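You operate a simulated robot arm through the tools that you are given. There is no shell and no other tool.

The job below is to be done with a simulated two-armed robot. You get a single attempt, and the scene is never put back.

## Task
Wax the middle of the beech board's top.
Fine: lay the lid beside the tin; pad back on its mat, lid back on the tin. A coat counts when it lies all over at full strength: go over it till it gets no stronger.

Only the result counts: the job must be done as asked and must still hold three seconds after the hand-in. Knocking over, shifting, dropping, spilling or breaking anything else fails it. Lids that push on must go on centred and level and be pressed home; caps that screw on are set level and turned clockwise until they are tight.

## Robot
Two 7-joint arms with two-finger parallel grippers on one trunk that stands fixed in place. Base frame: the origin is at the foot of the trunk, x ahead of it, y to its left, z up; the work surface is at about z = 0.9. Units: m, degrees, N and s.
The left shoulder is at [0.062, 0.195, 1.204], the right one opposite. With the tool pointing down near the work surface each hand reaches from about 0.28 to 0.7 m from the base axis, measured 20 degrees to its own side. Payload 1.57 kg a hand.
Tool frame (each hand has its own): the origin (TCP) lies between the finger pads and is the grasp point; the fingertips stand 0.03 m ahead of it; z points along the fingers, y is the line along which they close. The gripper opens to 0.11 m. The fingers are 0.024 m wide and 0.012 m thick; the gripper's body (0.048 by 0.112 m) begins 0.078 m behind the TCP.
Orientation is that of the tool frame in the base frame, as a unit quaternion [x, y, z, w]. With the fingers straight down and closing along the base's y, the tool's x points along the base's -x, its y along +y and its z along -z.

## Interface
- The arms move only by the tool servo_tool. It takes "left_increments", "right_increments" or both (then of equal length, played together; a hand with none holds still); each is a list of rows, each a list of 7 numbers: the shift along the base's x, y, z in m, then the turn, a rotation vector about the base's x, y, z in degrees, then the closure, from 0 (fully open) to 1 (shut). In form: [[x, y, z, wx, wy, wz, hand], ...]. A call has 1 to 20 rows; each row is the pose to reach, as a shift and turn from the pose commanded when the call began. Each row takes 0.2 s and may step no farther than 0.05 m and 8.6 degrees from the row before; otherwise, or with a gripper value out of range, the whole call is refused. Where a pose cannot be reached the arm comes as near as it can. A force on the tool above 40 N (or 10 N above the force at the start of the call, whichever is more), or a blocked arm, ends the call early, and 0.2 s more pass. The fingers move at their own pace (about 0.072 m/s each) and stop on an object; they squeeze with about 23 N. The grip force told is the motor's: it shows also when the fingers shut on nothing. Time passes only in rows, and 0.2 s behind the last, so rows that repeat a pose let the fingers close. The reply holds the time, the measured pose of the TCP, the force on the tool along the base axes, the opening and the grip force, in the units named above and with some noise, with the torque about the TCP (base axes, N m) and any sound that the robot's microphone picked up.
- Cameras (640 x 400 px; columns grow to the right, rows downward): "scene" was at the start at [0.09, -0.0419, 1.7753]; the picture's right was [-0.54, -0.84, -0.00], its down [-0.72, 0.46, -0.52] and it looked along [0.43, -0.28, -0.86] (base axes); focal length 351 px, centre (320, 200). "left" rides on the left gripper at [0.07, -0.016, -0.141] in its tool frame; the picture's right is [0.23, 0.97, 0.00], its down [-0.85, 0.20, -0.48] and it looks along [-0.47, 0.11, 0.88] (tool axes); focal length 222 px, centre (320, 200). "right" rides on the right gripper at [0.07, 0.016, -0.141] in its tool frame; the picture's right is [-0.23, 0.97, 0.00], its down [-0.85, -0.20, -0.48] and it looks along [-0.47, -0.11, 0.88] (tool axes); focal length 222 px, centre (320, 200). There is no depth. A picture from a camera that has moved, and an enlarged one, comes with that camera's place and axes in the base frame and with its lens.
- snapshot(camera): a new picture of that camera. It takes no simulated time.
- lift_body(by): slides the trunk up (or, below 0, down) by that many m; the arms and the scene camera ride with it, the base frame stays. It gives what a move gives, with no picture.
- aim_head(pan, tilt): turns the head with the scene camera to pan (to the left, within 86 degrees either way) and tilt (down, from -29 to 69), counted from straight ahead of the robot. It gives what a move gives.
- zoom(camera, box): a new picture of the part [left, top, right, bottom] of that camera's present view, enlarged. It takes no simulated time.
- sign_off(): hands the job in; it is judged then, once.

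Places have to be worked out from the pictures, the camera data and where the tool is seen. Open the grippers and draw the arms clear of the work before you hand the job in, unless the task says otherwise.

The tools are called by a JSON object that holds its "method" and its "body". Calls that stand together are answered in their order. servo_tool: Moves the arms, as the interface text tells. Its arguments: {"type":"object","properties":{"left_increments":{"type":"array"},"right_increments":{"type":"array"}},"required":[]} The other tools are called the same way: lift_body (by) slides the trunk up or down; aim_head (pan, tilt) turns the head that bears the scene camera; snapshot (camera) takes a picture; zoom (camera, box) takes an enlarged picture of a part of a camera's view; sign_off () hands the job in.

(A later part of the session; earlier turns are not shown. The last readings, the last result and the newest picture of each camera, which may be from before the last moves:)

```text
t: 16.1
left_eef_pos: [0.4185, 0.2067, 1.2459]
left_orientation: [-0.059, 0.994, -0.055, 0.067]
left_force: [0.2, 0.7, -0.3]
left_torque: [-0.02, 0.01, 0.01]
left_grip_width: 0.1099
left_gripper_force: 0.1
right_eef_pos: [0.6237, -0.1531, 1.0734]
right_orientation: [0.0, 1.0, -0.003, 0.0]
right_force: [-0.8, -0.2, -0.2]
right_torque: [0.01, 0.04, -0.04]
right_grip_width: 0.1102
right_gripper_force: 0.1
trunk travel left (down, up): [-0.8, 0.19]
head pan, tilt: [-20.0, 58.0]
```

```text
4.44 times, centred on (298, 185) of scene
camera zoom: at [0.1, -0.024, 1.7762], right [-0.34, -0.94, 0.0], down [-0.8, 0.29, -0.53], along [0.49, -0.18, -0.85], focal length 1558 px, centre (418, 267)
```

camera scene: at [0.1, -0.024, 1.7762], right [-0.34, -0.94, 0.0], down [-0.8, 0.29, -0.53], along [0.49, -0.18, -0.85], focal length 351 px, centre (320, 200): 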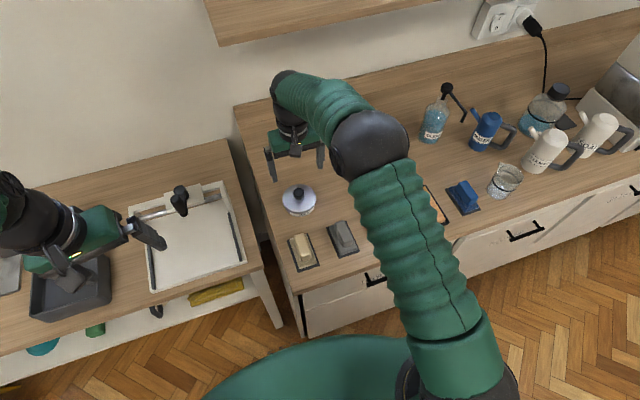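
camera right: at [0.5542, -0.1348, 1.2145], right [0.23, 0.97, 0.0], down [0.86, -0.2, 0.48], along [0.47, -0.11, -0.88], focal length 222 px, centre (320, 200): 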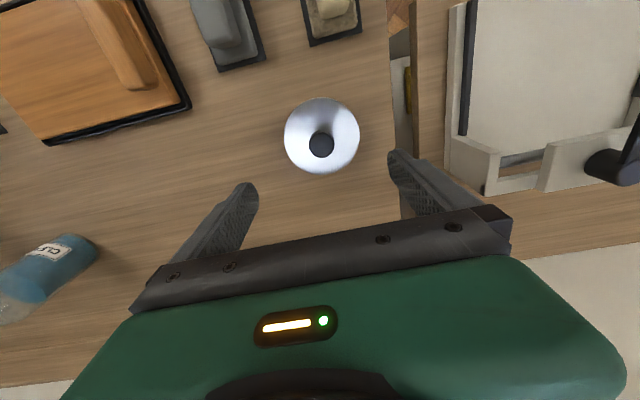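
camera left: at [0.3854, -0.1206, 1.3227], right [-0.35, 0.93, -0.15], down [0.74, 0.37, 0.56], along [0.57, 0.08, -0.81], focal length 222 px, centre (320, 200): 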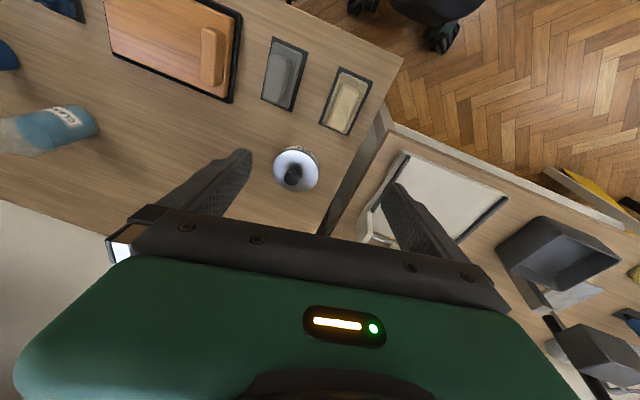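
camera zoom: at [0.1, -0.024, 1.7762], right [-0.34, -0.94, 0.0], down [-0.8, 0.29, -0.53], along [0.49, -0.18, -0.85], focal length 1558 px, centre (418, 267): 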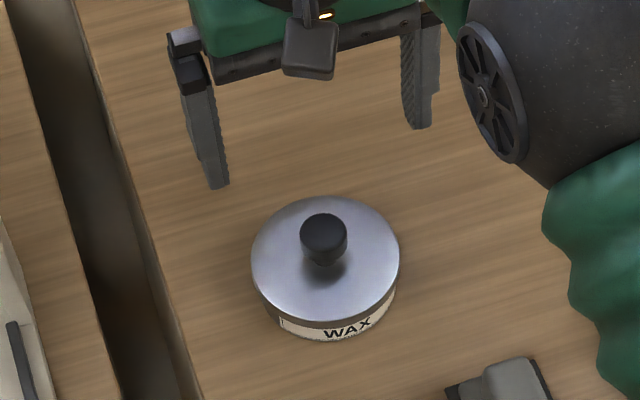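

The right camera puts the knob about 4–5 mm to −x and 4 mm to +y of the tool axis (≈(0.619,-0.149)). I correct and descend partway, keeping the fingers open.

{"method": "servo_tool", "body": {"right_increments": [[-0.004, 0.004, -0.02, 0, 0, 0, 0], [-0.004, 0.004, -0.05, 0, 0, 0, 0], [-0.004, 0.004, -0.08, 0, 0, 0, 0], [-0.004, 0.004, -0.08, 0, 0, 0, 0]]}}

{"method": "zoom", "body": {"camera": "right", "box": [220, 60, 420, 200]}}

{"method": "zoom", "body": {"camera": "scene", "box": [258, 150, 338, 230]}}

```text
t: 17.1
left_eef_pos: [0.4152, 0.2063, 1.2464]
left_orientation: [-0.06, 0.994, -0.055, 0.067]
left_force: [0.1, -0.2, 0.4]
left_torque: [0.02, 0.0, -0.01]
left_grip_width: 0.1101
left_gripper_force: 0.1
right_eef_pos: [0.6183, -0.1487, 0.9932]
right_orientation: [0.0, 1.0, -0.001, 0.001]
right_force: [-0.4, 0.8, 0.4]
right_torque: [-0.03, -0.01, -0.01]
right_grip_width: 0.11
right_gripper_force: 0.1
trunk travel left (down, up): [-0.8, 0.19]
head pan, tilt: [-20.0, 58.0]
```

```text
2.86 times, centred on (320, 130) of right
camera zoom: at [0.5487, -0.1302, 1.1341], right [0.23, 0.97, 0.0], down [0.85, -0.2, 0.48], along [0.47, -0.11, -0.88], focal length 635 px, centre (320, 400)
```

zoom: 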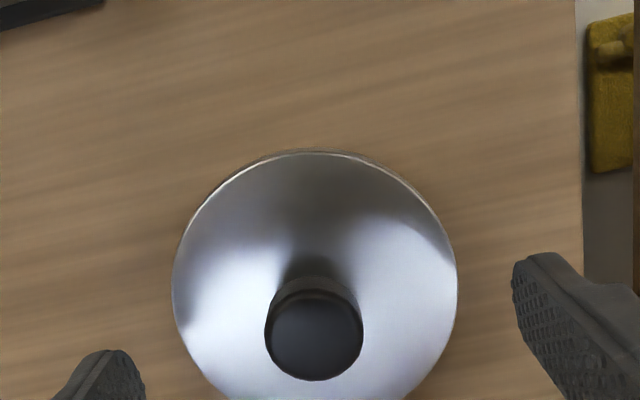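

```text
5.00 times, centred on (298, 190) of scene
camera zoom: at [0.0974, -0.025, 1.7763], right [-0.34, -0.94, 0.0], down [-0.8, 0.29, -0.53], along [0.5, -0.18, -0.85], focal length 1753 px, centre (430, 250)
```

zoom: 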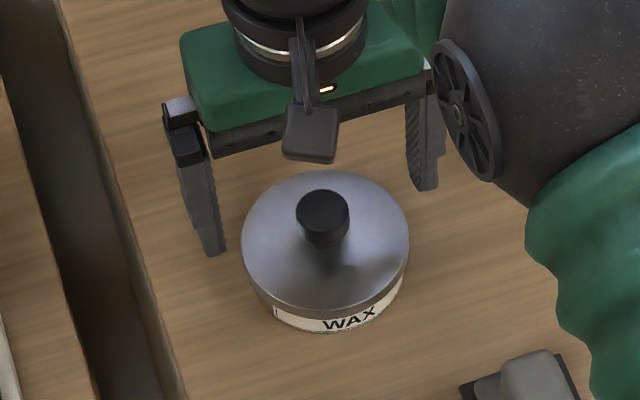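

The knob is now within a millimetre of the tool axis, (0.6186,-0.148), top about 0.963. I descend to TCP z≈0.966 (tips ≈0.936, above the lid) and close on the knob.

{"method": "servo_tool", "body": {"right_increments": [[0, 0, -0.014, 0, 0, 0, 0], [0, 0, -0.027, 0, 0, 0, 0], [0, 0, -0.027, 0, 0, 0, 0.4], [0, 0, -0.027, 0, 0, 0, 0.6], [0, 0, -0.027, 0, 0, 0, 1], [0, 0, -0.027, 0, 0, 0, 1], [0, 0, -0.027, 0, 0, 0, 1], [0, 0, -0.027, 0, 0, 0, 1]]}}

{"method": "zoom", "body": {"camera": "scene", "box": [258, 150, 338, 230]}}

```text
t: 18.9
left_eef_pos: [0.4183, 0.2046, 1.246]
left_orientation: [-0.06, 0.994, -0.055, 0.067]
left_force: [0.0, -0.1, 0.2]
left_torque: [0.04, 0.01, 0.01]
left_grip_width: 0.1102
left_gripper_force: 0.2
right_eef_pos: [0.6206, -0.1491, 0.9649]
right_orientation: [0.0, 1.0, -0.001, 0.0]
right_force: [0.6, -0.2, 0.1]
right_torque: [-0.03, -0.04, 0.02]
right_grip_width: 0.0282
right_gripper_force: 23.7
trunk travel left (down, up): [-0.8, 0.19]
head pan, tilt: [-20.0, 58.0]
heard: snap
```

```text
5.00 times, centred on (298, 190) of scene
camera zoom: at [0.0986, -0.0255, 1.7762], right [-0.34, -0.94, 0.0], down [-0.8, 0.29, -0.53], along [0.5, -0.18, -0.85], focal length 1753 px, centre (430, 250)
```

zoom: 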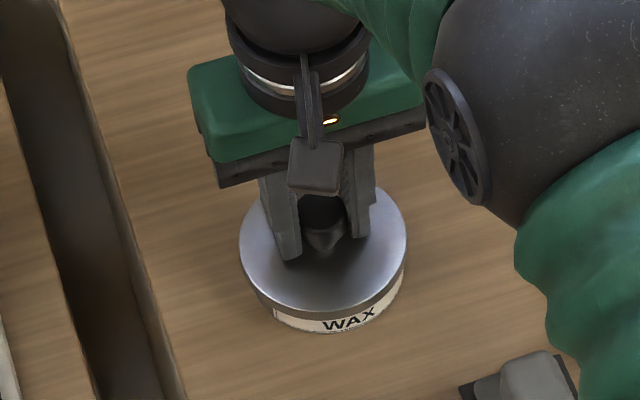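

Knob is gripped (28 mm, 23.7 N). I lift slowly a couple of centimetres and check whether the tin stays down.

{"method": "servo_tool", "body": {"right_increments": [[0, 0, 0.004, 0, 0, 0, 1], [0, 0, 0.008, 0, 0, 0, 1], [0, 0, 0.013, 0, 0, 0, 1], [0, 0, 0.02, 0, 0, 0, 1], [0, 0, 0.03, 0, 0, 0, 1]]}}

{"method": "zoom", "body": {"camera": "scene", "box": [258, 150, 338, 230]}}

```text
t: 20.1
left_eef_pos: [0.4158, 0.2055, 1.2461]
left_orientation: [-0.059, 0.994, -0.055, 0.067]
left_force: [1.2, -0.4, 0.3]
left_torque: [0.0, -0.01, -0.01]
left_grip_width: 0.1099
left_gripper_force: 0.1
right_eef_pos: [0.6189, -0.1475, 0.9958]
right_orientation: [0.0, 1.0, -0.003, 0.0]
right_force: [0.7, 0.0, 0.0]
right_torque: [0.0, 0.02, 0.01]
right_grip_width: 0.0277
right_gripper_force: 22.8
trunk travel left (down, up): [-0.8, 0.19]
head pan, tilt: [-20.0, 58.0]
```

```text
5.00 times, centred on (298, 190) of scene
camera zoom: at [0.098, -0.0248, 1.7762], right [-0.34, -0.94, 0.0], down [-0.8, 0.29, -0.53], along [0.5, -0.18, -0.85], focal length 1753 px, centre (430, 250)
```

zoom: 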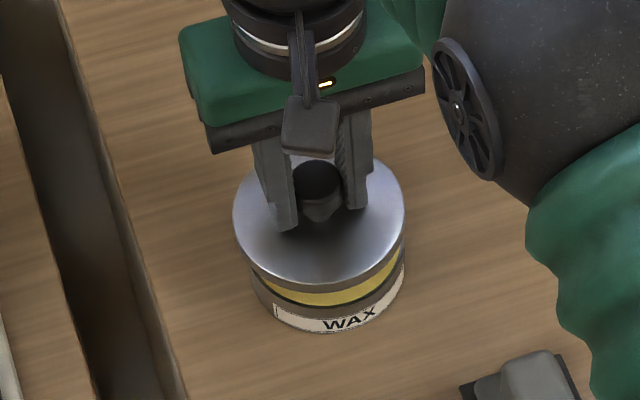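

The lid came free and the tin (yellow wax inside) stayed put. I carry the lid up and over to a free spot beside the tin at about (0.612,-0.285) and lower it most of the way.

{"method": "servo_tool", "body": {"right_increments": [[0, 0, 0.03, 0, 0, 0, 1], [0, 0, 0.06, 0, 0, 0, 1], [0, -0.04, 0.06, 0, 0, 0, 1], [-0.003, -0.08, 0.06, 0, 0, 0, 1], [-0.006, -0.12, 0.06, 0, 0, 0, 1], [-0.007, -0.138, 0.05, 0, 0, 0, 1], [-0.007, -0.138, 0.02, 0, 0, 0, 1], [-0.007, -0.138, -0.01, 0, 0, 0, 1], [-0.007, -0.138, -0.03, 0, 0, 0, 1], [-0.007, -0.138, -0.035, 0, 0, 0, 1]]}}

{"method": "snapshot", "body": {"camera": "scene"}}

{"method": "zoom", "body": {"camera": "scene", "box": [260, 150, 400, 240]}}

```text
t: 22.4
left_eef_pos: [0.4179, 0.2059, 1.2457]
left_orientation: [-0.06, 0.994, -0.054, 0.067]
left_force: [0.8, 0.3, 0.5]
left_torque: [-0.03, 0.02, -0.02]
left_grip_width: 0.1101
left_gripper_force: 0.0
right_eef_pos: [0.6118, -0.2867, 0.9612]
right_orientation: [-0.001, 1.0, -0.002, 0.0]
right_force: [0.1, 0.2, -0.1]
right_torque: [0.0, 0.0, -0.01]
right_grip_width: 0.028
right_gripper_force: 22.7
trunk travel left (down, up): [-0.8, 0.19]
head pan, tilt: [-20.0, 58.0]
```

```text
taken
camera scene: at [0.0987, -0.0261, 1.7762], right [-0.34, -0.94, 0.0], down [-0.8, 0.29, -0.53], along [0.5, -0.18, -0.85], focal length 351 px, centre (320, 200)
```

scene: 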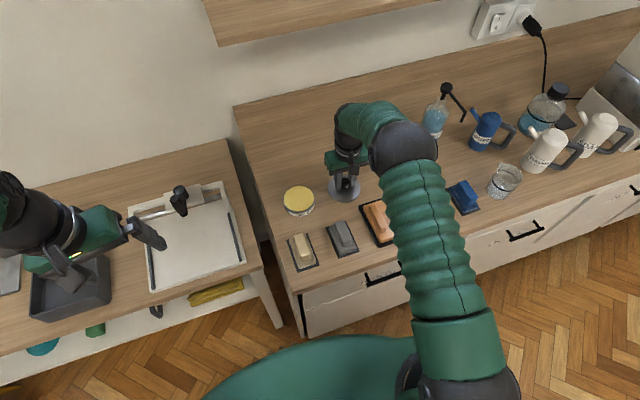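

```text
4.44 times, centred on (330, 195) of scene
camera zoom: at [0.0987, -0.0261, 1.7762], right [-0.34, -0.94, 0.0], down [-0.8, 0.29, -0.53], along [0.5, -0.18, -0.85], focal length 1558 px, centre (276, 222)
```

zoom: 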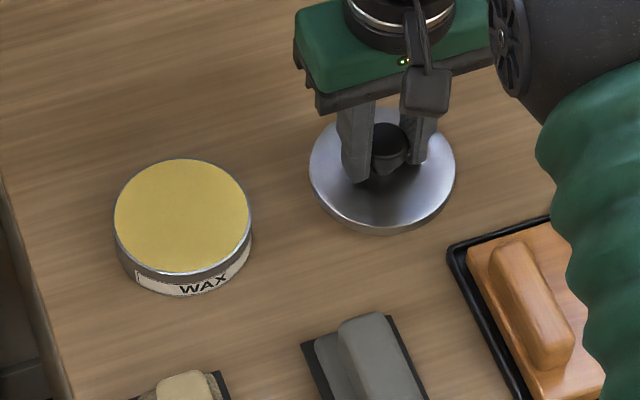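

The wax is flush with the tin's rim, good for dabbing. I lower the lid in small steps watching for contact force.

{"method": "servo_tool", "body": {"right_increments": [[0, 0, -0.003, 0, 0, 0, 1], [0, 0, -0.006, 0, 0, 0, 1], [0, 0, -0.008, 0, 0, 0, 1]]}}

```text
t: 23.1
left_eef_pos: [0.4167, 0.206, 1.2468]
left_orientation: [-0.059, 0.994, -0.054, 0.067]
left_force: [0.2, -0.1, -0.2]
left_torque: [-0.02, 0.01, 0.0]
left_grip_width: 0.11
left_gripper_force: 0.1
right_eef_pos: [0.6117, -0.2861, 0.9522]
right_orientation: [0.0, 1.0, -0.002, 0.0]
right_force: [0.3, 0.4, -0.5]
right_torque: [0.01, 0.0, -0.01]
right_grip_width: 0.028
right_gripper_force: 22.9
trunk travel left (down, up): [-0.8, 0.19]
head pan, tilt: [-20.0, 58.0]
```

No contact yet at TCP z 0.952; continuing down in 2 mm steps.

{"method": "servo_tool", "body": {"right_increments": [[0, 0, -0.002, 0, 0, 0, 1], [0, 0, -0.004, 0, 0, 0, 1], [0, 0, -0.006, 0, 0, 0, 1]]}}

{"method": "zoom", "body": {"camera": "scene", "box": [310, 160, 380, 215]}}

```text
t: 23.9
left_eef_pos: [0.4164, 0.2048, 1.2467]
left_orientation: [-0.06, 0.994, -0.054, 0.067]
left_force: [0.2, 0.4, 0.1]
left_torque: [-0.01, 0.05, 0.02]
left_grip_width: 0.1097
left_gripper_force: 0.0
right_eef_pos: [0.6118, -0.287, 0.9474]
right_orientation: [-0.001, 1.0, -0.001, 0.001]
right_force: [-0.5, -0.2, -0.7]
right_torque: [-0.02, -0.02, 0.0]
right_grip_width: 0.028
right_gripper_force: 23.0
trunk travel left (down, up): [-0.8, 0.19]
head pan, tilt: [-20.0, 58.0]
```

```text
7.27 times, centred on (345, 188) of scene
camera zoom: at [0.0984, -0.0259, 1.7762], right [-0.34, -0.94, 0.0], down [-0.8, 0.29, -0.53], along [0.5, -0.18, -0.85], focal length 2550 px, centre (138, 291)
```

zoom: 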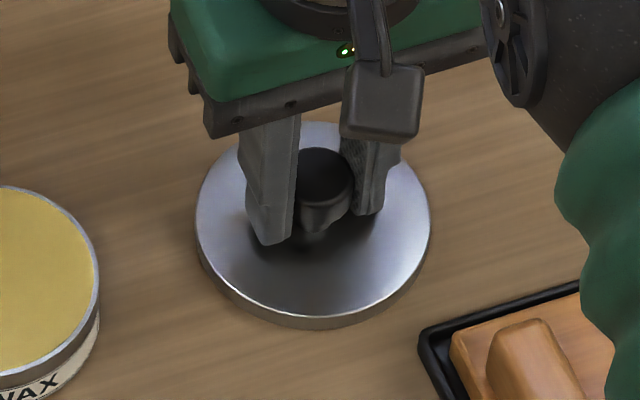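

Still no clear contact (force −0.7 N); a few more millimetres down.

{"method": "servo_tool", "body": {"right_increments": [[0, 0, -0.002, 0, 0, 0, 1], [0, 0, -0.004, 0, 0, 0, 1]]}}

{"method": "servo_tool", "body": {"right_increments": [[0, 0, -0.002, 0, 0, 0, 1], [0, 0, -0.004, 0, 0, 0, 1]]}}

```text
t: 24.6
left_eef_pos: [0.4165, 0.205, 1.2456]
left_orientation: [-0.06, 0.994, -0.054, 0.067]
left_force: [0.5, -0.3, -0.1]
left_torque: [0.0, -0.01, 0.0]
left_grip_width: 0.1101
left_gripper_force: 0.0
right_eef_pos: [0.6114, -0.2868, 0.9444]
right_orientation: [0.0, 1.0, -0.002, 0.001]
right_force: [-0.9, -0.5, 1.0]
right_torque: [0.0, 0.01, 0.02]
right_grip_width: 0.0281
right_gripper_force: 23.7
trunk travel left (down, up): [-0.8, 0.19]
head pan, tilt: [-20.0, 58.0]
```

```text
t: 25.1
left_eef_pos: [0.4154, 0.2057, 1.2474]
left_orientation: [-0.06, 0.994, -0.055, 0.067]
left_force: [0.0, -0.4, 0.4]
left_torque: [-0.02, 0.0, -0.02]
left_grip_width: 0.1099
left_gripper_force: 0.0
right_eef_pos: [0.6122, -0.2869, 0.9421]
right_orientation: [-0.001, 1.0, -0.002, 0.002]
right_force: [1.9, -2.5, 12.6]
right_torque: [0.12, 0.45, 0.06]
right_grip_width: 0.028
right_gripper_force: 23.3
trunk travel left (down, up): [-0.8, 0.19]
head pan, tilt: [-20.0, 58.0]
```

Contact at TCP z≈0.942 (12.6 N): the lid rests on the counter. I relieve the pressure slightly, open the fingers and lift away.

{"method": "servo_tool", "body": {"right_increments": [[0, 0, 0.002, 0, 0, 0, 1], [0, 0, 0.002, 0, 0, 0, 0.6], [0, 0, 0.002, 0, 0, 0, 0.3], [0, 0, 0.002, 0, 0, 0, 0.3], [0, 0, 0.03, 0, 0, 0, 0.3], [0, 0, 0.07, 0, 0, 0, 0.3], [0, 0, 0.11, 0, 0, 0, 0.3]]}}

{"method": "zoom", "body": {"camera": "scene", "box": [260, 150, 400, 240]}}

{"method": "snapshot", "body": {"camera": "right"}}

```text
t: 26.8
left_eef_pos: [0.4158, 0.2061, 1.2467]
left_orientation: [-0.06, 0.994, -0.055, 0.068]
left_force: [-0.2, 0.7, -0.1]
left_torque: [0.02, -0.01, -0.03]
left_grip_width: 0.1101
left_gripper_force: 0.2
right_eef_pos: [0.6109, -0.2841, 1.0499]
right_orientation: [0.0, 1.0, -0.002, 0.001]
right_force: [-0.7, -0.2, 0.3]
right_torque: [0.0, 0.0, -0.01]
right_grip_width: 0.0768
right_gripper_force: 0.1
trunk travel left (down, up): [-0.8, 0.19]
head pan, tilt: [-20.0, 58.0]
```

```text
4.44 times, centred on (330, 195) of scene
camera zoom: at [0.0968, -0.0248, 1.7762], right [-0.34, -0.94, 0.0], down [-0.8, 0.29, -0.53], along [0.5, -0.18, -0.85], focal length 1558 px, centre (276, 222)
```

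zoom: 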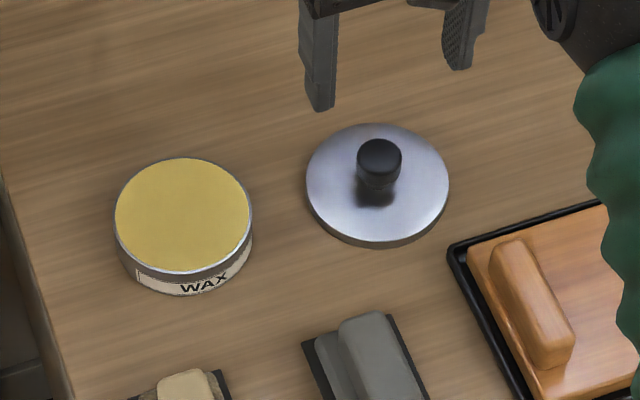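

```text
taken
camera right: at [0.542, -0.2658, 1.1915], right [0.23, 0.97, 0.0], down [0.85, -0.2, 0.48], along [0.47, -0.11, -0.88], focal length 222 px, centre (320, 200)
```

right: 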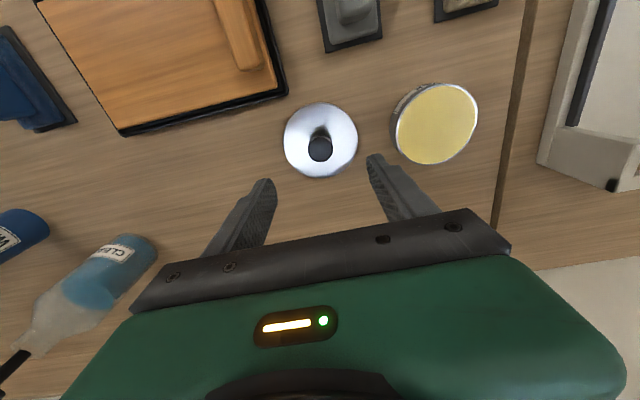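

Lid lies flat beside the tin. Now the pad: I move the right hand over the cream pad (≈(0.469,-0.1125)) and check alignment with the hand camera.

{"method": "servo_tool", "body": {"right_increments": [[-0.028, 0.034, 0, 0, 0, 0, 0.3], [-0.056, 0.068, 0, 0, 0, 0, 0.3], [-0.084, 0.102, 0, 0, 0, 0, 0.3], [-0.112, 0.136, -0.01, 0, 0, 0, 0.3], [-0.142, 0.1715, -0.02, 0, 0, 0, 0.3]]}}

{"method": "snapshot", "body": {"camera": "right"}}

{"method": "zoom", "body": {"camera": "scene", "box": [260, 190, 360, 280]}}

```text
t: 27.9
left_eef_pos: [0.4155, 0.2074, 1.2459]
left_orientation: [-0.059, 0.994, -0.056, 0.069]
left_force: [0.4, 0.0, 0.5]
left_torque: [-0.02, -0.01, -0.04]
left_grip_width: 0.1099
left_gripper_force: 0.0
right_eef_pos: [0.4688, -0.1131, 1.0299]
right_orientation: [0.0, 1.0, -0.003, 0.001]
right_force: [0.8, 0.4, -0.2]
right_torque: [0.0, -0.03, 0.02]
right_grip_width: 0.0771
right_gripper_force: 0.1
trunk travel left (down, up): [-0.8, 0.19]
head pan, tilt: [-20.0, 58.0]
```

```text
taken
camera right: at [0.3984, -0.0953, 1.1711], right [0.23, 0.97, 0.0], down [0.85, -0.2, 0.48], along [0.47, -0.11, -0.88], focal length 222 px, centre (320, 200)
```

right: 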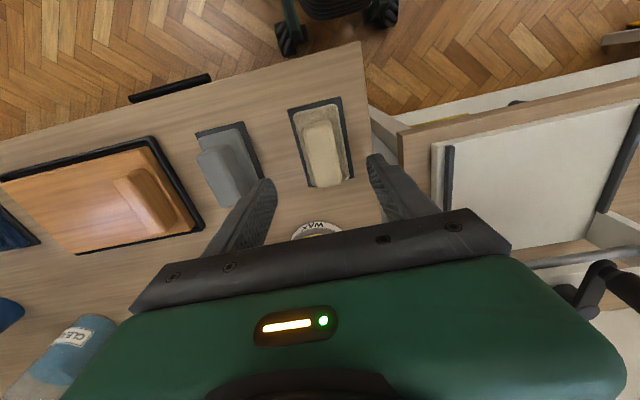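

```text
4.44 times, centred on (310, 235) of scene
camera zoom: at [0.0956, -0.0228, 1.7764], right [-0.34, -0.94, 0.0], down [-0.8, 0.29, -0.53], along [0.5, -0.18, -0.85], focal length 1558 px, centre (364, 44)
```

zoom: 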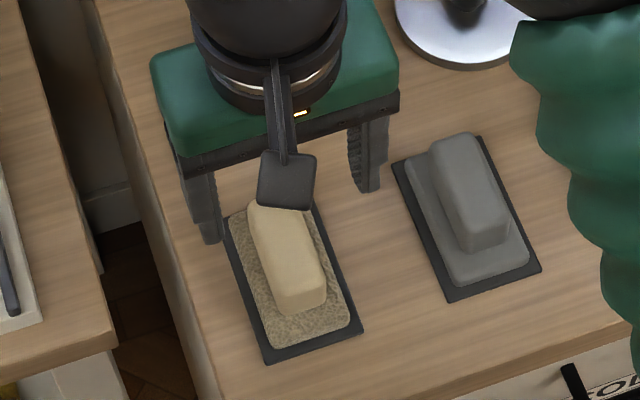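

I'll zoom the hand camera on the cream pad to refine the offset.

{"method": "zoom", "body": {"camera": "right", "box": [260, 80, 380, 200]}}

```text
3.33 times, centred on (320, 140) of right
camera zoom: at [0.3984, -0.0953, 1.1711], right [0.23, 0.97, 0.0], down [0.85, -0.2, 0.48], along [0.47, -0.11, -0.88], focal length 740 px, centre (320, 400)
```

zoom: 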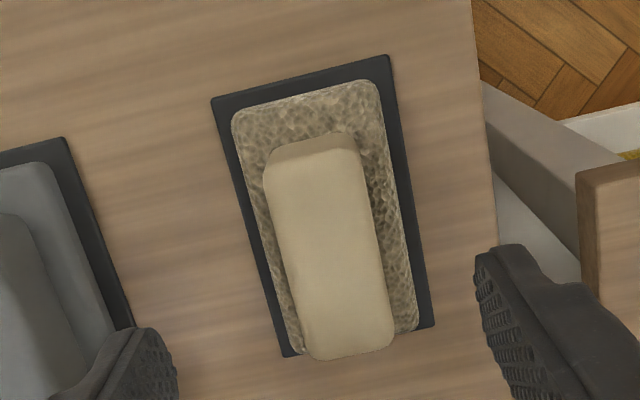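

The handle centre is at about (0.4676,-0.108), i.e. 5 mm to +y of the tool axis. I correct, descend partway and re-check.

{"method": "servo_tool", "body": {"right_increments": [[0, 0.0025, -0.02, 0, 0, 0, 0.3], [-0.001, 0.005, -0.04, 0, 0, 0, 0.3], [-0.001, 0.005, -0.05, 0, 0, 0, 0.3]]}}

{"method": "zoom", "body": {"camera": "right", "box": [230, 100, 400, 230]}}

{"method": "zoom", "body": {"camera": "scene", "box": [260, 190, 360, 280]}}

```text
t: 28.8
left_eef_pos: [0.4154, 0.2058, 1.2447]
left_orientation: [-0.06, 0.994, -0.055, 0.067]
left_force: [-0.3, 0.4, -0.1]
left_torque: [0.0, 0.0, 0.04]
left_grip_width: 0.1099
left_gripper_force: 0.0
right_eef_pos: [0.4694, -0.1097, 0.9799]
right_orientation: [0.0, 1.0, -0.001, 0.0]
right_force: [0.8, -0.2, 0.4]
right_torque: [0.05, 0.02, 0.0]
right_grip_width: 0.0769
right_gripper_force: 0.0
trunk travel left (down, up): [-0.8, 0.19]
head pan, tilt: [-20.0, 58.0]
```

```text
3.08 times, centred on (315, 165) of right
camera zoom: at [0.3995, -0.0915, 1.1204], right [0.23, 0.97, 0.0], down [0.85, -0.2, 0.48], along [0.47, -0.11, -0.88], focal length 684 px, centre (335, 308)
```

zoom: 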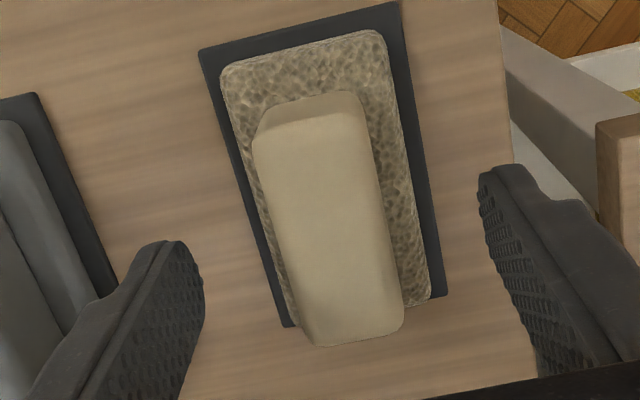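

```text
4.44 times, centred on (310, 235) of scene
camera zoom: at [0.0972, -0.0242, 1.7763], right [-0.34, -0.94, 0.0], down [-0.8, 0.29, -0.53], along [0.5, -0.18, -0.85], focal length 1558 px, centre (364, 44)
```

zoom: 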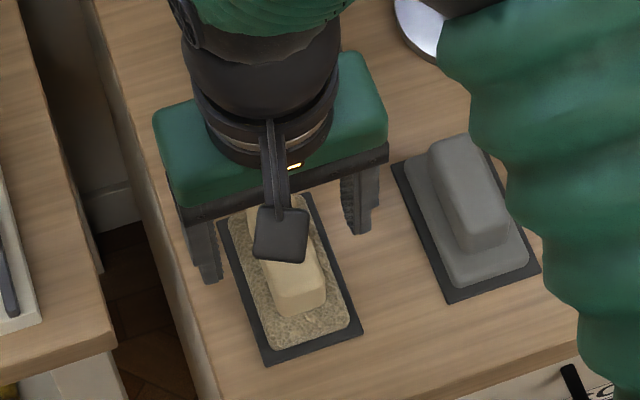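

Alignment is within ~2 mm. I descend to TCP z≈0.957 and close on the handle.

{"method": "servo_tool", "body": {"right_increments": [[-0.001, 0.001, -0.012, 0, 0, 0, 0.3], [-0.001, 0.001, -0.023, 0, 0, 0, 0.3], [-0.001, 0.001, -0.023, 0, 0, 0, 0.5], [-0.001, 0.001, -0.023, 0, 0, 0, 0.65], [-0.001, 0.001, -0.023, 0, 0, 0, 1], [-0.001, 0.001, -0.023, 0, 0, 0, 1], [-0.001, 0.001, -0.023, 0, 0, 0, 1]]}}

{"method": "zoom", "body": {"camera": "scene", "box": [260, 190, 360, 280]}}

```text
t: 30.4
left_eef_pos: [0.4176, 0.2073, 1.2471]
left_orientation: [-0.06, 0.994, -0.055, 0.067]
left_force: [-0.3, -1.3, -0.3]
left_torque: [0.01, 0.01, -0.03]
left_grip_width: 0.1102
left_gripper_force: 0.1
right_eef_pos: [0.4684, -0.1072, 0.9566]
right_orientation: [0.001, 1.0, -0.002, 0.0]
right_force: [-0.1, -1.2, 2.0]
right_torque: [0.0, 0.03, 0.0]
right_grip_width: 0.0293
right_gripper_force: 23.7
trunk travel left (down, up): [-0.8, 0.19]
head pan, tilt: [-20.0, 58.0]
```

```text
4.44 times, centred on (310, 235) of scene
camera zoom: at [0.0972, -0.0249, 1.7763], right [-0.34, -0.94, 0.0], down [-0.8, 0.29, -0.53], along [0.5, -0.18, -0.85], focal length 1558 px, centre (364, 44)
```

zoom: 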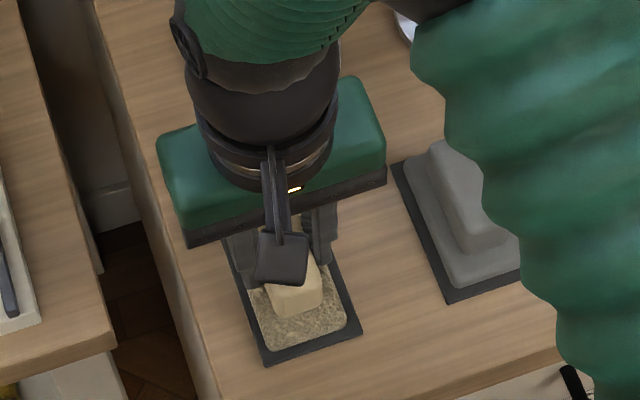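

Handle gripped (29 mm); the pad's home pose is TCP ≈(0.4685,-0.108,0.957). I lift it straight up, clear of everything, then turn the wrist so the left hand camera can check its sole.

{"method": "servo_tool", "body": {"right_increments": [[0, 0, 0.02, 0, 0, 0, 1], [0, 0, 0.06, 0, 0, 0, 1], [0, 0, 0.1, 0, 0, 0, 1], [0, 0, 0.14, 0, 0, 0, 1], [0, -0.03, 0.18, 0, 0, 0, 1], [0, -0.06, 0.21, 0, 0, 0, 1], [0, -0.1, 0.23, 0, 0, 0, 1]]}}

{"method": "snapshot", "body": {"camera": "scene"}}

{"method": "snapshot", "body": {"camera": "right"}}

{"method": "snapshot", "body": {"camera": "left"}}

```text
t: 31.9
left_eef_pos: [0.417, 0.2037, 1.2468]
left_orientation: [-0.06, 0.994, -0.055, 0.067]
left_force: [0.0, 0.3, -0.2]
left_torque: [0.0, -0.02, 0.03]
left_grip_width: 0.1105
left_gripper_force: 0.0
right_eef_pos: [0.4684, -0.2113, 1.1864]
right_orientation: [0.0, 1.0, -0.001, 0.0]
right_force: [1.0, 0.6, 0.3]
right_torque: [0.0, 0.0, -0.03]
right_grip_width: 0.0289
right_gripper_force: 22.8
trunk travel left (down, up): [-0.8, 0.19]
head pan, tilt: [-20.0, 58.0]
```

```text
taken
camera scene: at [0.0971, -0.0279, 1.7762], right [-0.34, -0.94, 0.0], down [-0.8, 0.29, -0.53], along [0.5, -0.18, -0.85], focal length 351 px, centre (320, 200)
```

scene: 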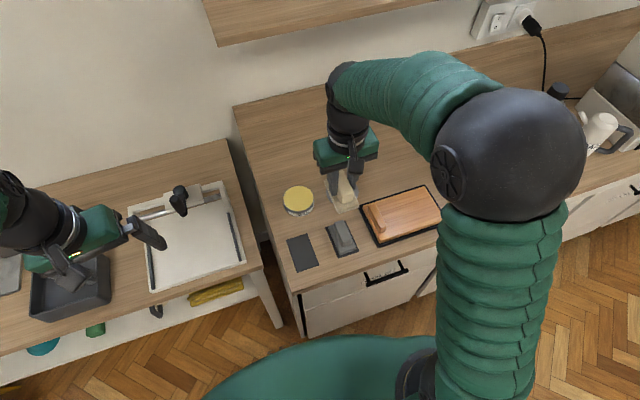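

```text
taken
camera right: at [0.3996, -0.1932, 1.3259], right [0.23, 0.97, 0.0], down [0.86, -0.2, 0.48], along [0.47, -0.11, -0.88], focal length 222 px, centre (320, 200)
```

right: 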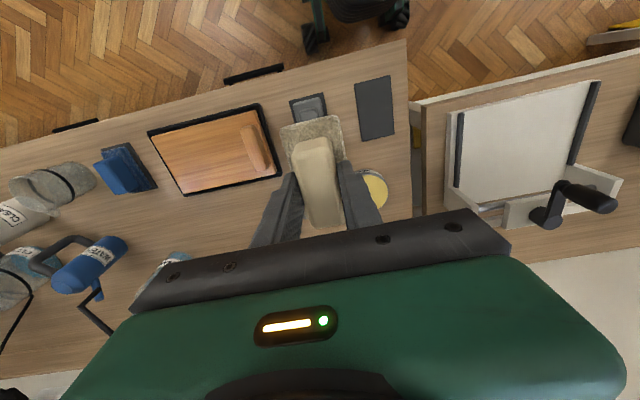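

```text
taken
camera left: at [0.3303, 0.1928, 1.3782], right [-0.33, 0.93, -0.14], down [0.75, 0.35, 0.56], along [0.57, 0.08, -0.82], focal length 222 px, centre (320, 200)
```

left: 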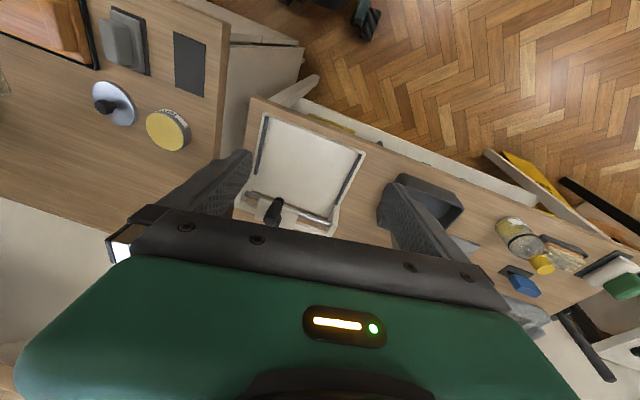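

Cream mat is now empty and undisturbed. I tilt both wrists toward each other (right +60°, left −50° about x), well above the counter, to view the pad's sole.

{"method": "servo_tool", "body": {"right_increments": [[0.008, 0.006, 0.02, 7.5, 0, 0, 1], [0.016, 0.012, 0.04, 15, 0, 0, 1], [0.024, 0.018, 0.06, 22.5, 0, 0, 1], [0.032, 0.024, 0.07, 30, 0, 0, 1], [0.04, 0.03, 0.08, 37.5, 0, 0, 1], [0.048, 0.036, 0.09, 45, 0, 0, 1], [0.056, 0.042, 0.09, 52.5, 0, 0, 1], [0.06, 0.05, 0.09, 60, 0, 0, 1]], "left_increments": [[0, 0, 0, -6, 0, 0, 0], [0, 0, 0, -12, 0, 0, 0], [0, 0, 0, -18, 0, 0, 0], [0, 0, 0, -24, 0, 0, 0], [0, 0, 0, -30, 0, 0, 0], [0, 0, 0, -36, 0, 0, 0], [0, 0, 0, -43, 0, 0, 0], [0, 0, 0, -50, 0, 0, 0]]}}

{"method": "snapshot", "body": {"camera": "left"}}

{"method": "snapshot", "body": {"camera": "scene"}}

```text
t: 33.8
left_eef_pos: [0.4191, 0.2061, 1.2455]
left_orientation: [-0.084, 0.878, -0.47, 0.035]
left_force: [-0.7, -0.5, 0.4]
left_torque: [-0.04, 0.01, -0.01]
left_grip_width: 0.1103
left_gripper_force: 0.1
right_eef_pos: [0.5309, -0.1571, 1.2757]
right_orientation: [0.001, 0.866, 0.5, 0.0]
right_force: [0.2, 0.0, -0.9]
right_torque: [0.02, -0.01, -0.01]
right_grip_width: 0.0292
right_gripper_force: 22.7
trunk travel left (down, up): [-0.8, 0.19]
head pan, tilt: [-20.0, 58.0]
```

```text
taken
camera left: at [0.3315, 0.301, 1.3395], right [-0.33, 0.49, -0.81], down [0.75, 0.65, 0.09], along [0.57, -0.58, -0.58], focal length 222 px, centre (320, 200)
```

left: 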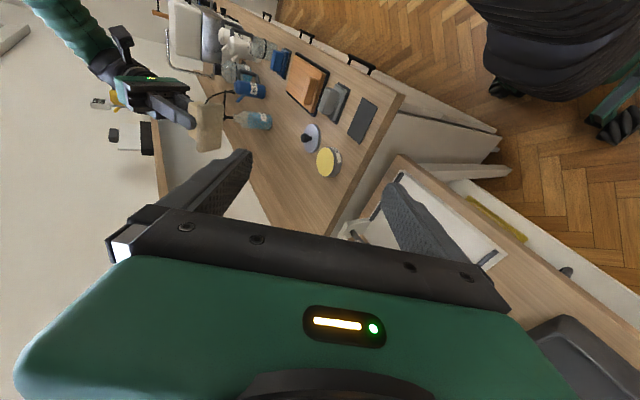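

```text
taken
camera scene: at [0.1005, -0.0251, 1.7761], right [-0.34, -0.94, 0.0], down [-0.8, 0.29, -0.53], along [0.49, -0.18, -0.85], focal length 351 px, centre (320, 200)
```

scene: 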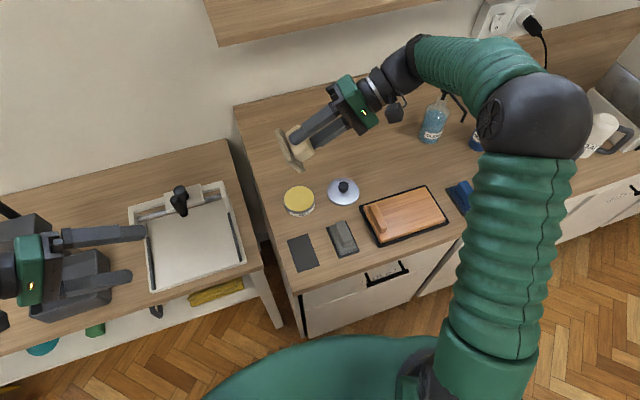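

The pad is visible at the upper left of the left camera's view. I zoom in on its sole.

{"method": "zoom", "body": {"camera": "left", "box": [160, 80, 250, 170]}}

{"method": "zoom", "body": {"camera": "left", "box": [190, 100, 230, 155]}}

{"method": "zoom", "body": {"camera": "left", "box": [260, 40, 400, 190]}}

```text
4.44 times, centred on (205, 125) of left
camera zoom: at [0.3315, 0.301, 1.3395], right [-0.33, 0.49, -0.81], down [0.75, 0.65, 0.09], along [0.57, -0.58, -0.58], focal length 987 px, centre (831, 533)
```

zoom: 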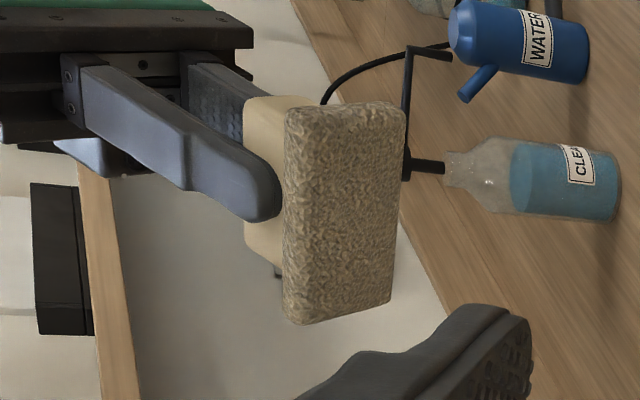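

```text
7.27 times, centred on (210, 128) of left
camera zoom: at [0.3315, 0.301, 1.3395], right [-0.33, 0.49, -0.81], down [0.75, 0.65, 0.09], along [0.57, -0.58, -0.58], focal length 1615 px, centre (1120, 727)
```

zoom: 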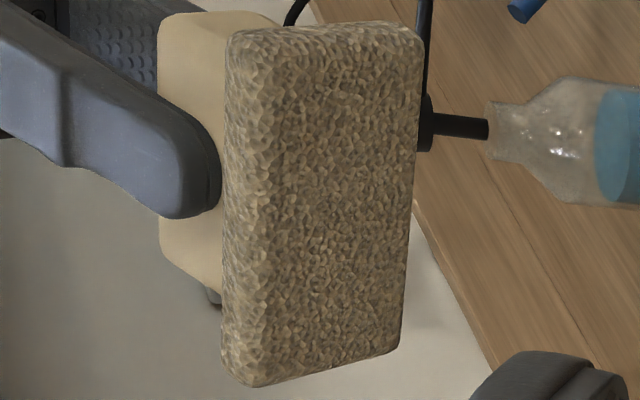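

```text
2.67 times, centred on (330, 115) of left
camera zoom: at [0.3315, 0.301, 1.3395], right [-0.33, 0.49, -0.81], down [0.75, 0.65, 0.09], along [0.57, -0.58, -0.58], focal length 592 px, centre (293, 427)
```

zoom: 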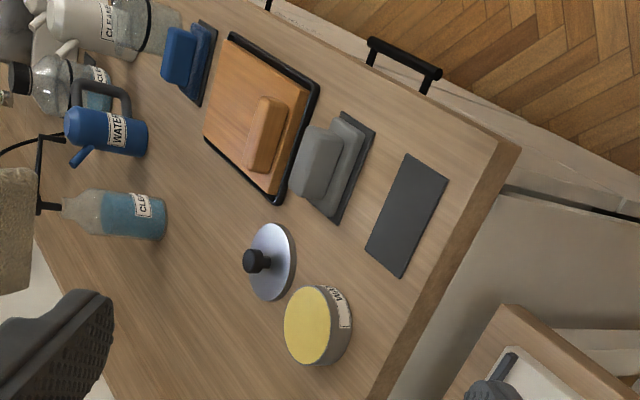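

The underside is a granular sandy texture, which is not decisive. I compare with the blue and grey pads at high zoom from this vantage.

{"method": "zoom", "body": {"camera": "left", "box": [262, 45, 298, 81]}}

{"method": "zoom", "body": {"camera": "left", "box": [316, 80, 356, 125]}}

{"method": "zoom", "body": {"camera": "scene", "box": [440, 172, 485, 218]}}

{"method": "zoom", "body": {"camera": "scene", "box": [324, 215, 362, 258]}}

{"method": "zoom", "body": {"camera": "left", "box": [200, 110, 220, 130]}}

```text
11.11 times, centred on (280, 63) of left
camera zoom: at [0.3315, 0.301, 1.3395], right [-0.33, 0.49, -0.81], down [0.75, 0.65, 0.09], along [0.57, -0.58, -0.58], focal length 2468 px, centre (764, 1722)
```

zoom: 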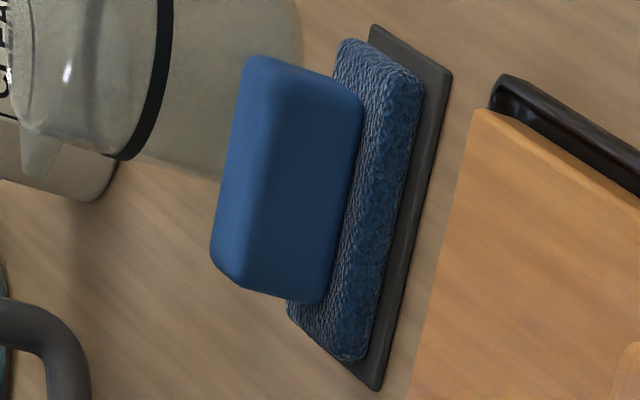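

```text
8.89 times, centred on (336, 102) of left
camera zoom: at [0.3315, 0.301, 1.3395], right [-0.33, 0.49, -0.81], down [0.75, 0.65, 0.09], along [0.57, -0.58, -0.58], focal length 1974 px, centre (178, 1067)
```

zoom: 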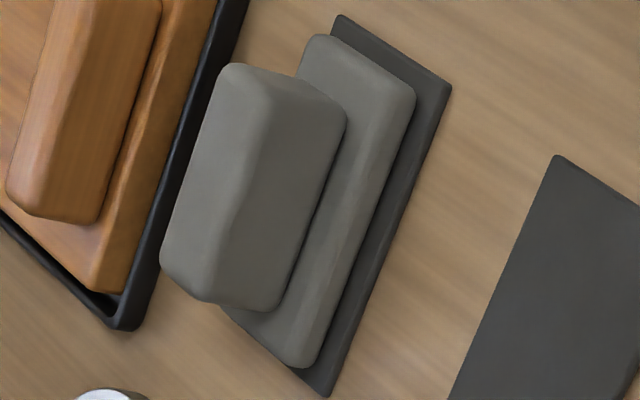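

```text
8.70 times, centred on (462, 195) of scene
camera zoom: at [0.1005, -0.0251, 1.7761], right [-0.34, -0.94, 0.0], down [-0.8, 0.29, -0.53], along [0.49, -0.18, -0.85], focal length 3049 px, centre (-919, 244)
```

zoom: 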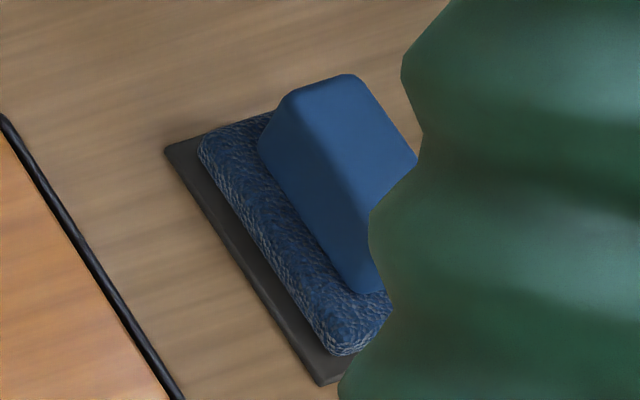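

```text
9.30 times, centred on (343, 236) of scene
camera zoom: at [0.1005, -0.0251, 1.7761], right [-0.34, -0.94, 0.0], down [-0.8, 0.29, -0.53], along [0.49, -0.18, -0.85], focal length 3262 px, centre (106, -140)
```

zoom: 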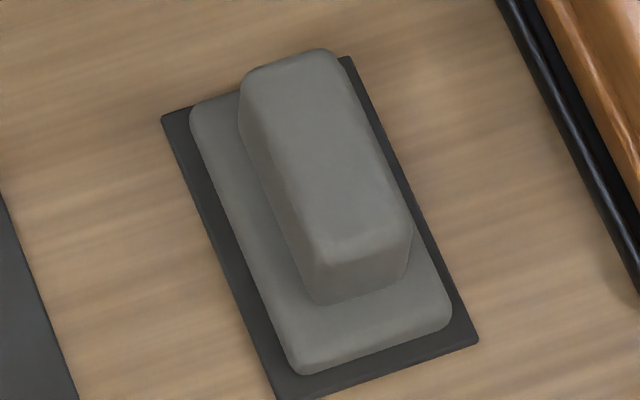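

```text
16.00 times, centred on (210, 120) of left
camera zoom: at [0.3315, 0.301, 1.3395], right [-0.33, 0.49, -0.81], down [0.75, 0.65, 0.09], along [0.57, -0.58, -0.58], focal length 3554 px, centre (2080, 1480)
```

zoom: 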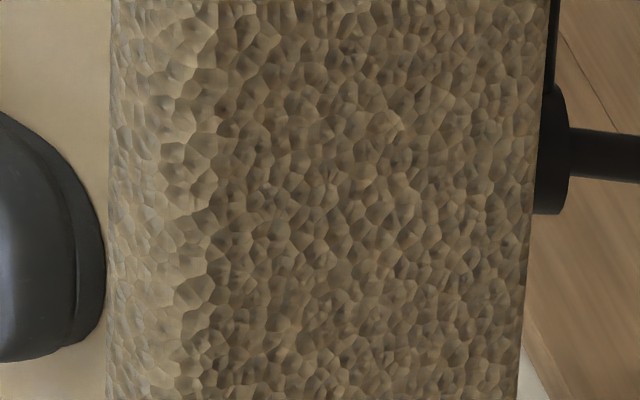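

At maximum zoom the cream sole shows open-cell foam (light ridges, dark pores). I zoom to the same scale on the blue pad's sole for comparison.

{"method": "zoom", "body": {"camera": "scene", "box": [448, 183, 468, 203]}}

{"method": "zoom", "body": {"camera": "scene", "box": [452, 196, 468, 212]}}

{"method": "zoom", "body": {"camera": "left", "box": [276, 45, 292, 61]}}

{"method": "zoom", "body": {"camera": "scene", "box": [340, 240, 356, 256]}}

```text
16.00 times, centred on (458, 193) of scene
camera zoom: at [0.1005, -0.0251, 1.7761], right [-0.34, -0.94, 0.0], down [-0.8, 0.29, -0.53], along [0.49, -0.18, -0.85], focal length 5610 px, centre (-1888, 312)
```

zoom: 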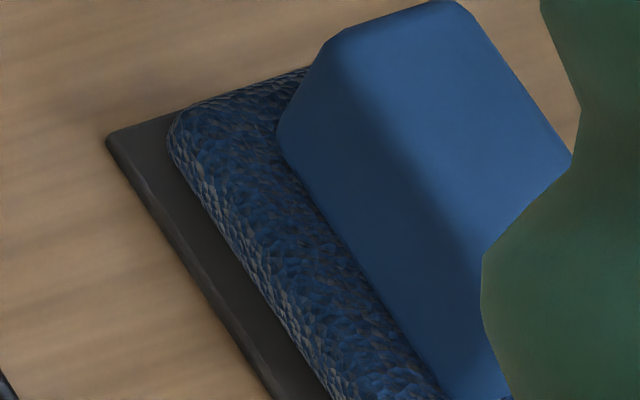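

```text
16.00 times, centred on (460, 204) of scene
camera zoom: at [0.1005, -0.0251, 1.7761], right [-0.34, -0.94, 0.0], down [-0.8, 0.29, -0.53], along [0.49, -0.18, -0.85], focal length 5610 px, centre (-1920, 136)
```

zoom: 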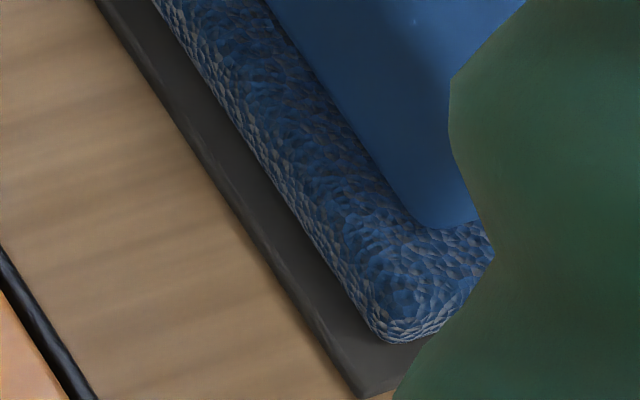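

```text
16.00 times, centred on (284, 53) of left
camera zoom: at [0.3315, 0.301, 1.3395], right [-0.33, 0.49, -0.81], down [0.75, 0.65, 0.09], along [0.57, -0.58, -0.58], focal length 3554 px, centre (896, 2552)
```

zoom: 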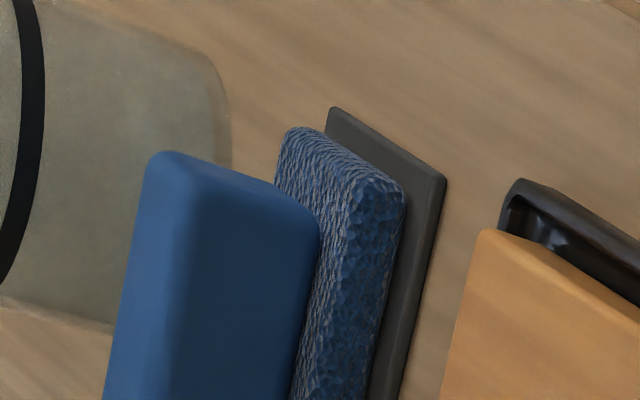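

```text
16.00 times, centred on (348, 248) of scene
camera zoom: at [0.1005, -0.0251, 1.7761], right [-0.34, -0.94, 0.0], down [-0.8, 0.29, -0.53], along [0.49, -0.18, -0.85], focal length 5610 px, centre (-128, -568)
```

zoom: 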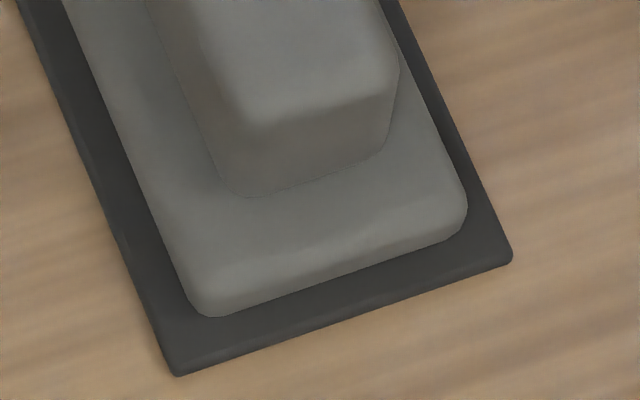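

Blue looks like a scouring fleece (blue with grey fibres), cream a nubby wool/foam. To be sure, I'll also check the grey pad's underside: first I rotate back and return the cream pad to its mat.

{"method": "servo_tool", "body": {"right_increments": [[-0.008, -0.006, 0, -7.5, 0, 0, 1], [-0.016, -0.012, 0, -15, 0, 0, 1], [-0.024, -0.018, -0.01, -22.5, 0, 0, 1], [-0.032, -0.024, -0.02, -30, 0, 0, 1], [-0.04, -0.03, -0.03, -37.5, 0, 0, 1], [-0.048, -0.036, -0.05, -45, 0, 0, 1], [-0.056, -0.042, -0.07, -52.5, 0, 0, 1], [-0.06, -0.05, -0.09, -60, 0, 0, 1], [-0.06, -0.01, -0.12, -60, 0, 0, 1], [-0.06, 0.03, -0.15, -60, 0, 0, 1], [-0.06, 0.052, -0.19, -60, 0, 0, 1], [-0.06, 0.052, -0.23, -60, 0, 0, 1], [-0.06, 0.052, -0.27, -60, 0, 0, 1], [-0.06, 0.052, -0.3, -60, 0, 0, 1], [-0.06, 0.052, -0.3, -60, 0, 0, 1]]}}

{"method": "zoom", "body": {"camera": "right", "box": [220, 40, 420, 230]}}

{"method": "zoom", "body": {"camera": "scene", "box": [260, 190, 360, 280]}}

{"method": "snapshot", "body": {"camera": "left"}}

```text
t: 37.0
left_eef_pos: [0.4156, 0.2082, 1.2475]
left_orientation: [-0.084, 0.878, -0.47, 0.035]
left_force: [0.2, 0.1, 0.5]
left_torque: [0.0, -0.04, 0.03]
left_grip_width: 0.11
left_gripper_force: 0.0
right_eef_pos: [0.4662, -0.1038, 0.9749]
right_orientation: [0.001, 1.0, -0.003, 0.001]
right_force: [0.1, -0.1, -1.1]
right_torque: [-0.01, -0.02, 0.0]
right_grip_width: 0.0292
right_gripper_force: 23.1
trunk travel left (down, up): [-0.8, 0.19]
head pan, tilt: [-20.0, 58.0]
```

```text
2.11 times, centred on (320, 135) of right
camera zoom: at [0.3963, -0.0868, 1.1164], right [0.23, 0.97, 0.0], down [0.85, -0.2, 0.48], along [0.47, -0.11, -0.88], focal length 468 px, centre (320, 337)
```

zoom: 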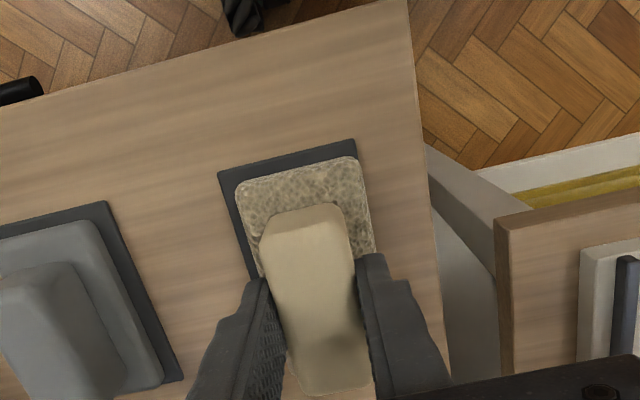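

```text
4.44 times, centred on (310, 235) of scene
camera zoom: at [0.0976, -0.0232, 1.7763], right [-0.34, -0.94, 0.0], down [-0.8, 0.29, -0.53], along [0.5, -0.18, -0.85], focal length 1558 px, centre (364, 44)
```

zoom: 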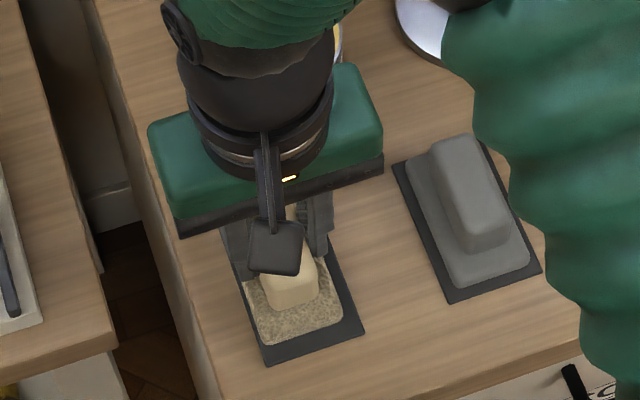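

```text
taken
camera left: at [0.3292, 0.3024, 1.3398], right [-0.33, 0.49, -0.81], down [0.75, 0.65, 0.09], along [0.57, -0.58, -0.58], focal length 222 px, centre (320, 200)
```

left: 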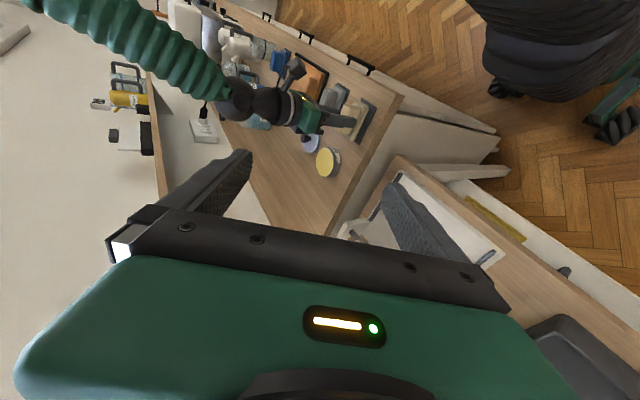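

The pad hovers ~2 cm above its mat, about 4 mm left of the home pose. I shift to (0.4685,-0.108) and lower until contact.

{"method": "servo_tool", "body": {"right_increments": [[0.002, -0.004, -0.006, 0, 0, 0, 1], [0.002, -0.004, -0.012, 0, 0, 0, 1], [0.002, -0.004, -0.016, 0, 0, 0, 1], [0.002, -0.004, -0.018, 0, 0, 0, 1]]}}

{"method": "zoom", "body": {"camera": "right", "box": [220, 40, 420, 230]}}

```text
t: 38.0
left_eef_pos: [0.4159, 0.2073, 1.2481]
left_orientation: [-0.083, 0.878, -0.471, 0.035]
left_force: [-0.1, 0.4, 0.5]
left_torque: [0.0, 0.03, -0.03]
left_grip_width: 0.1103
left_gripper_force: 0.1
right_eef_pos: [0.4709, -0.108, 0.9584]
right_orientation: [0.0, 1.0, -0.003, 0.001]
right_force: [0.2, 0.0, -0.5]
right_torque: [-0.01, 0.04, 0.02]
right_grip_width: 0.0293
right_gripper_force: 23.1
trunk travel left (down, up): [-0.8, 0.19]
head pan, tilt: [-20.0, 58.0]
```

```text
2.11 times, centred on (320, 135) of right
camera zoom: at [0.4008, -0.0915, 1.0991], right [0.23, 0.97, 0.0], down [0.85, -0.2, 0.48], along [0.47, -0.11, -0.88], focal length 468 px, centre (320, 337)
```

zoom: 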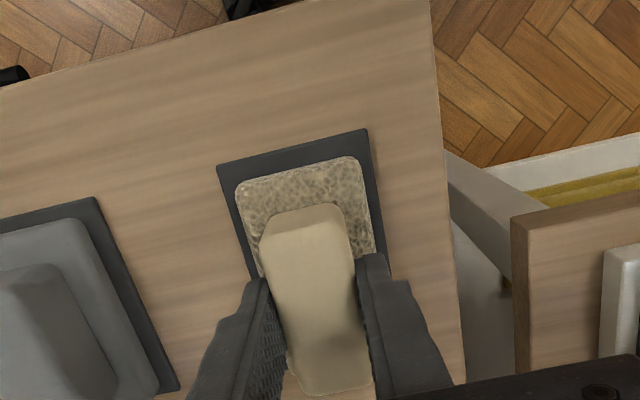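

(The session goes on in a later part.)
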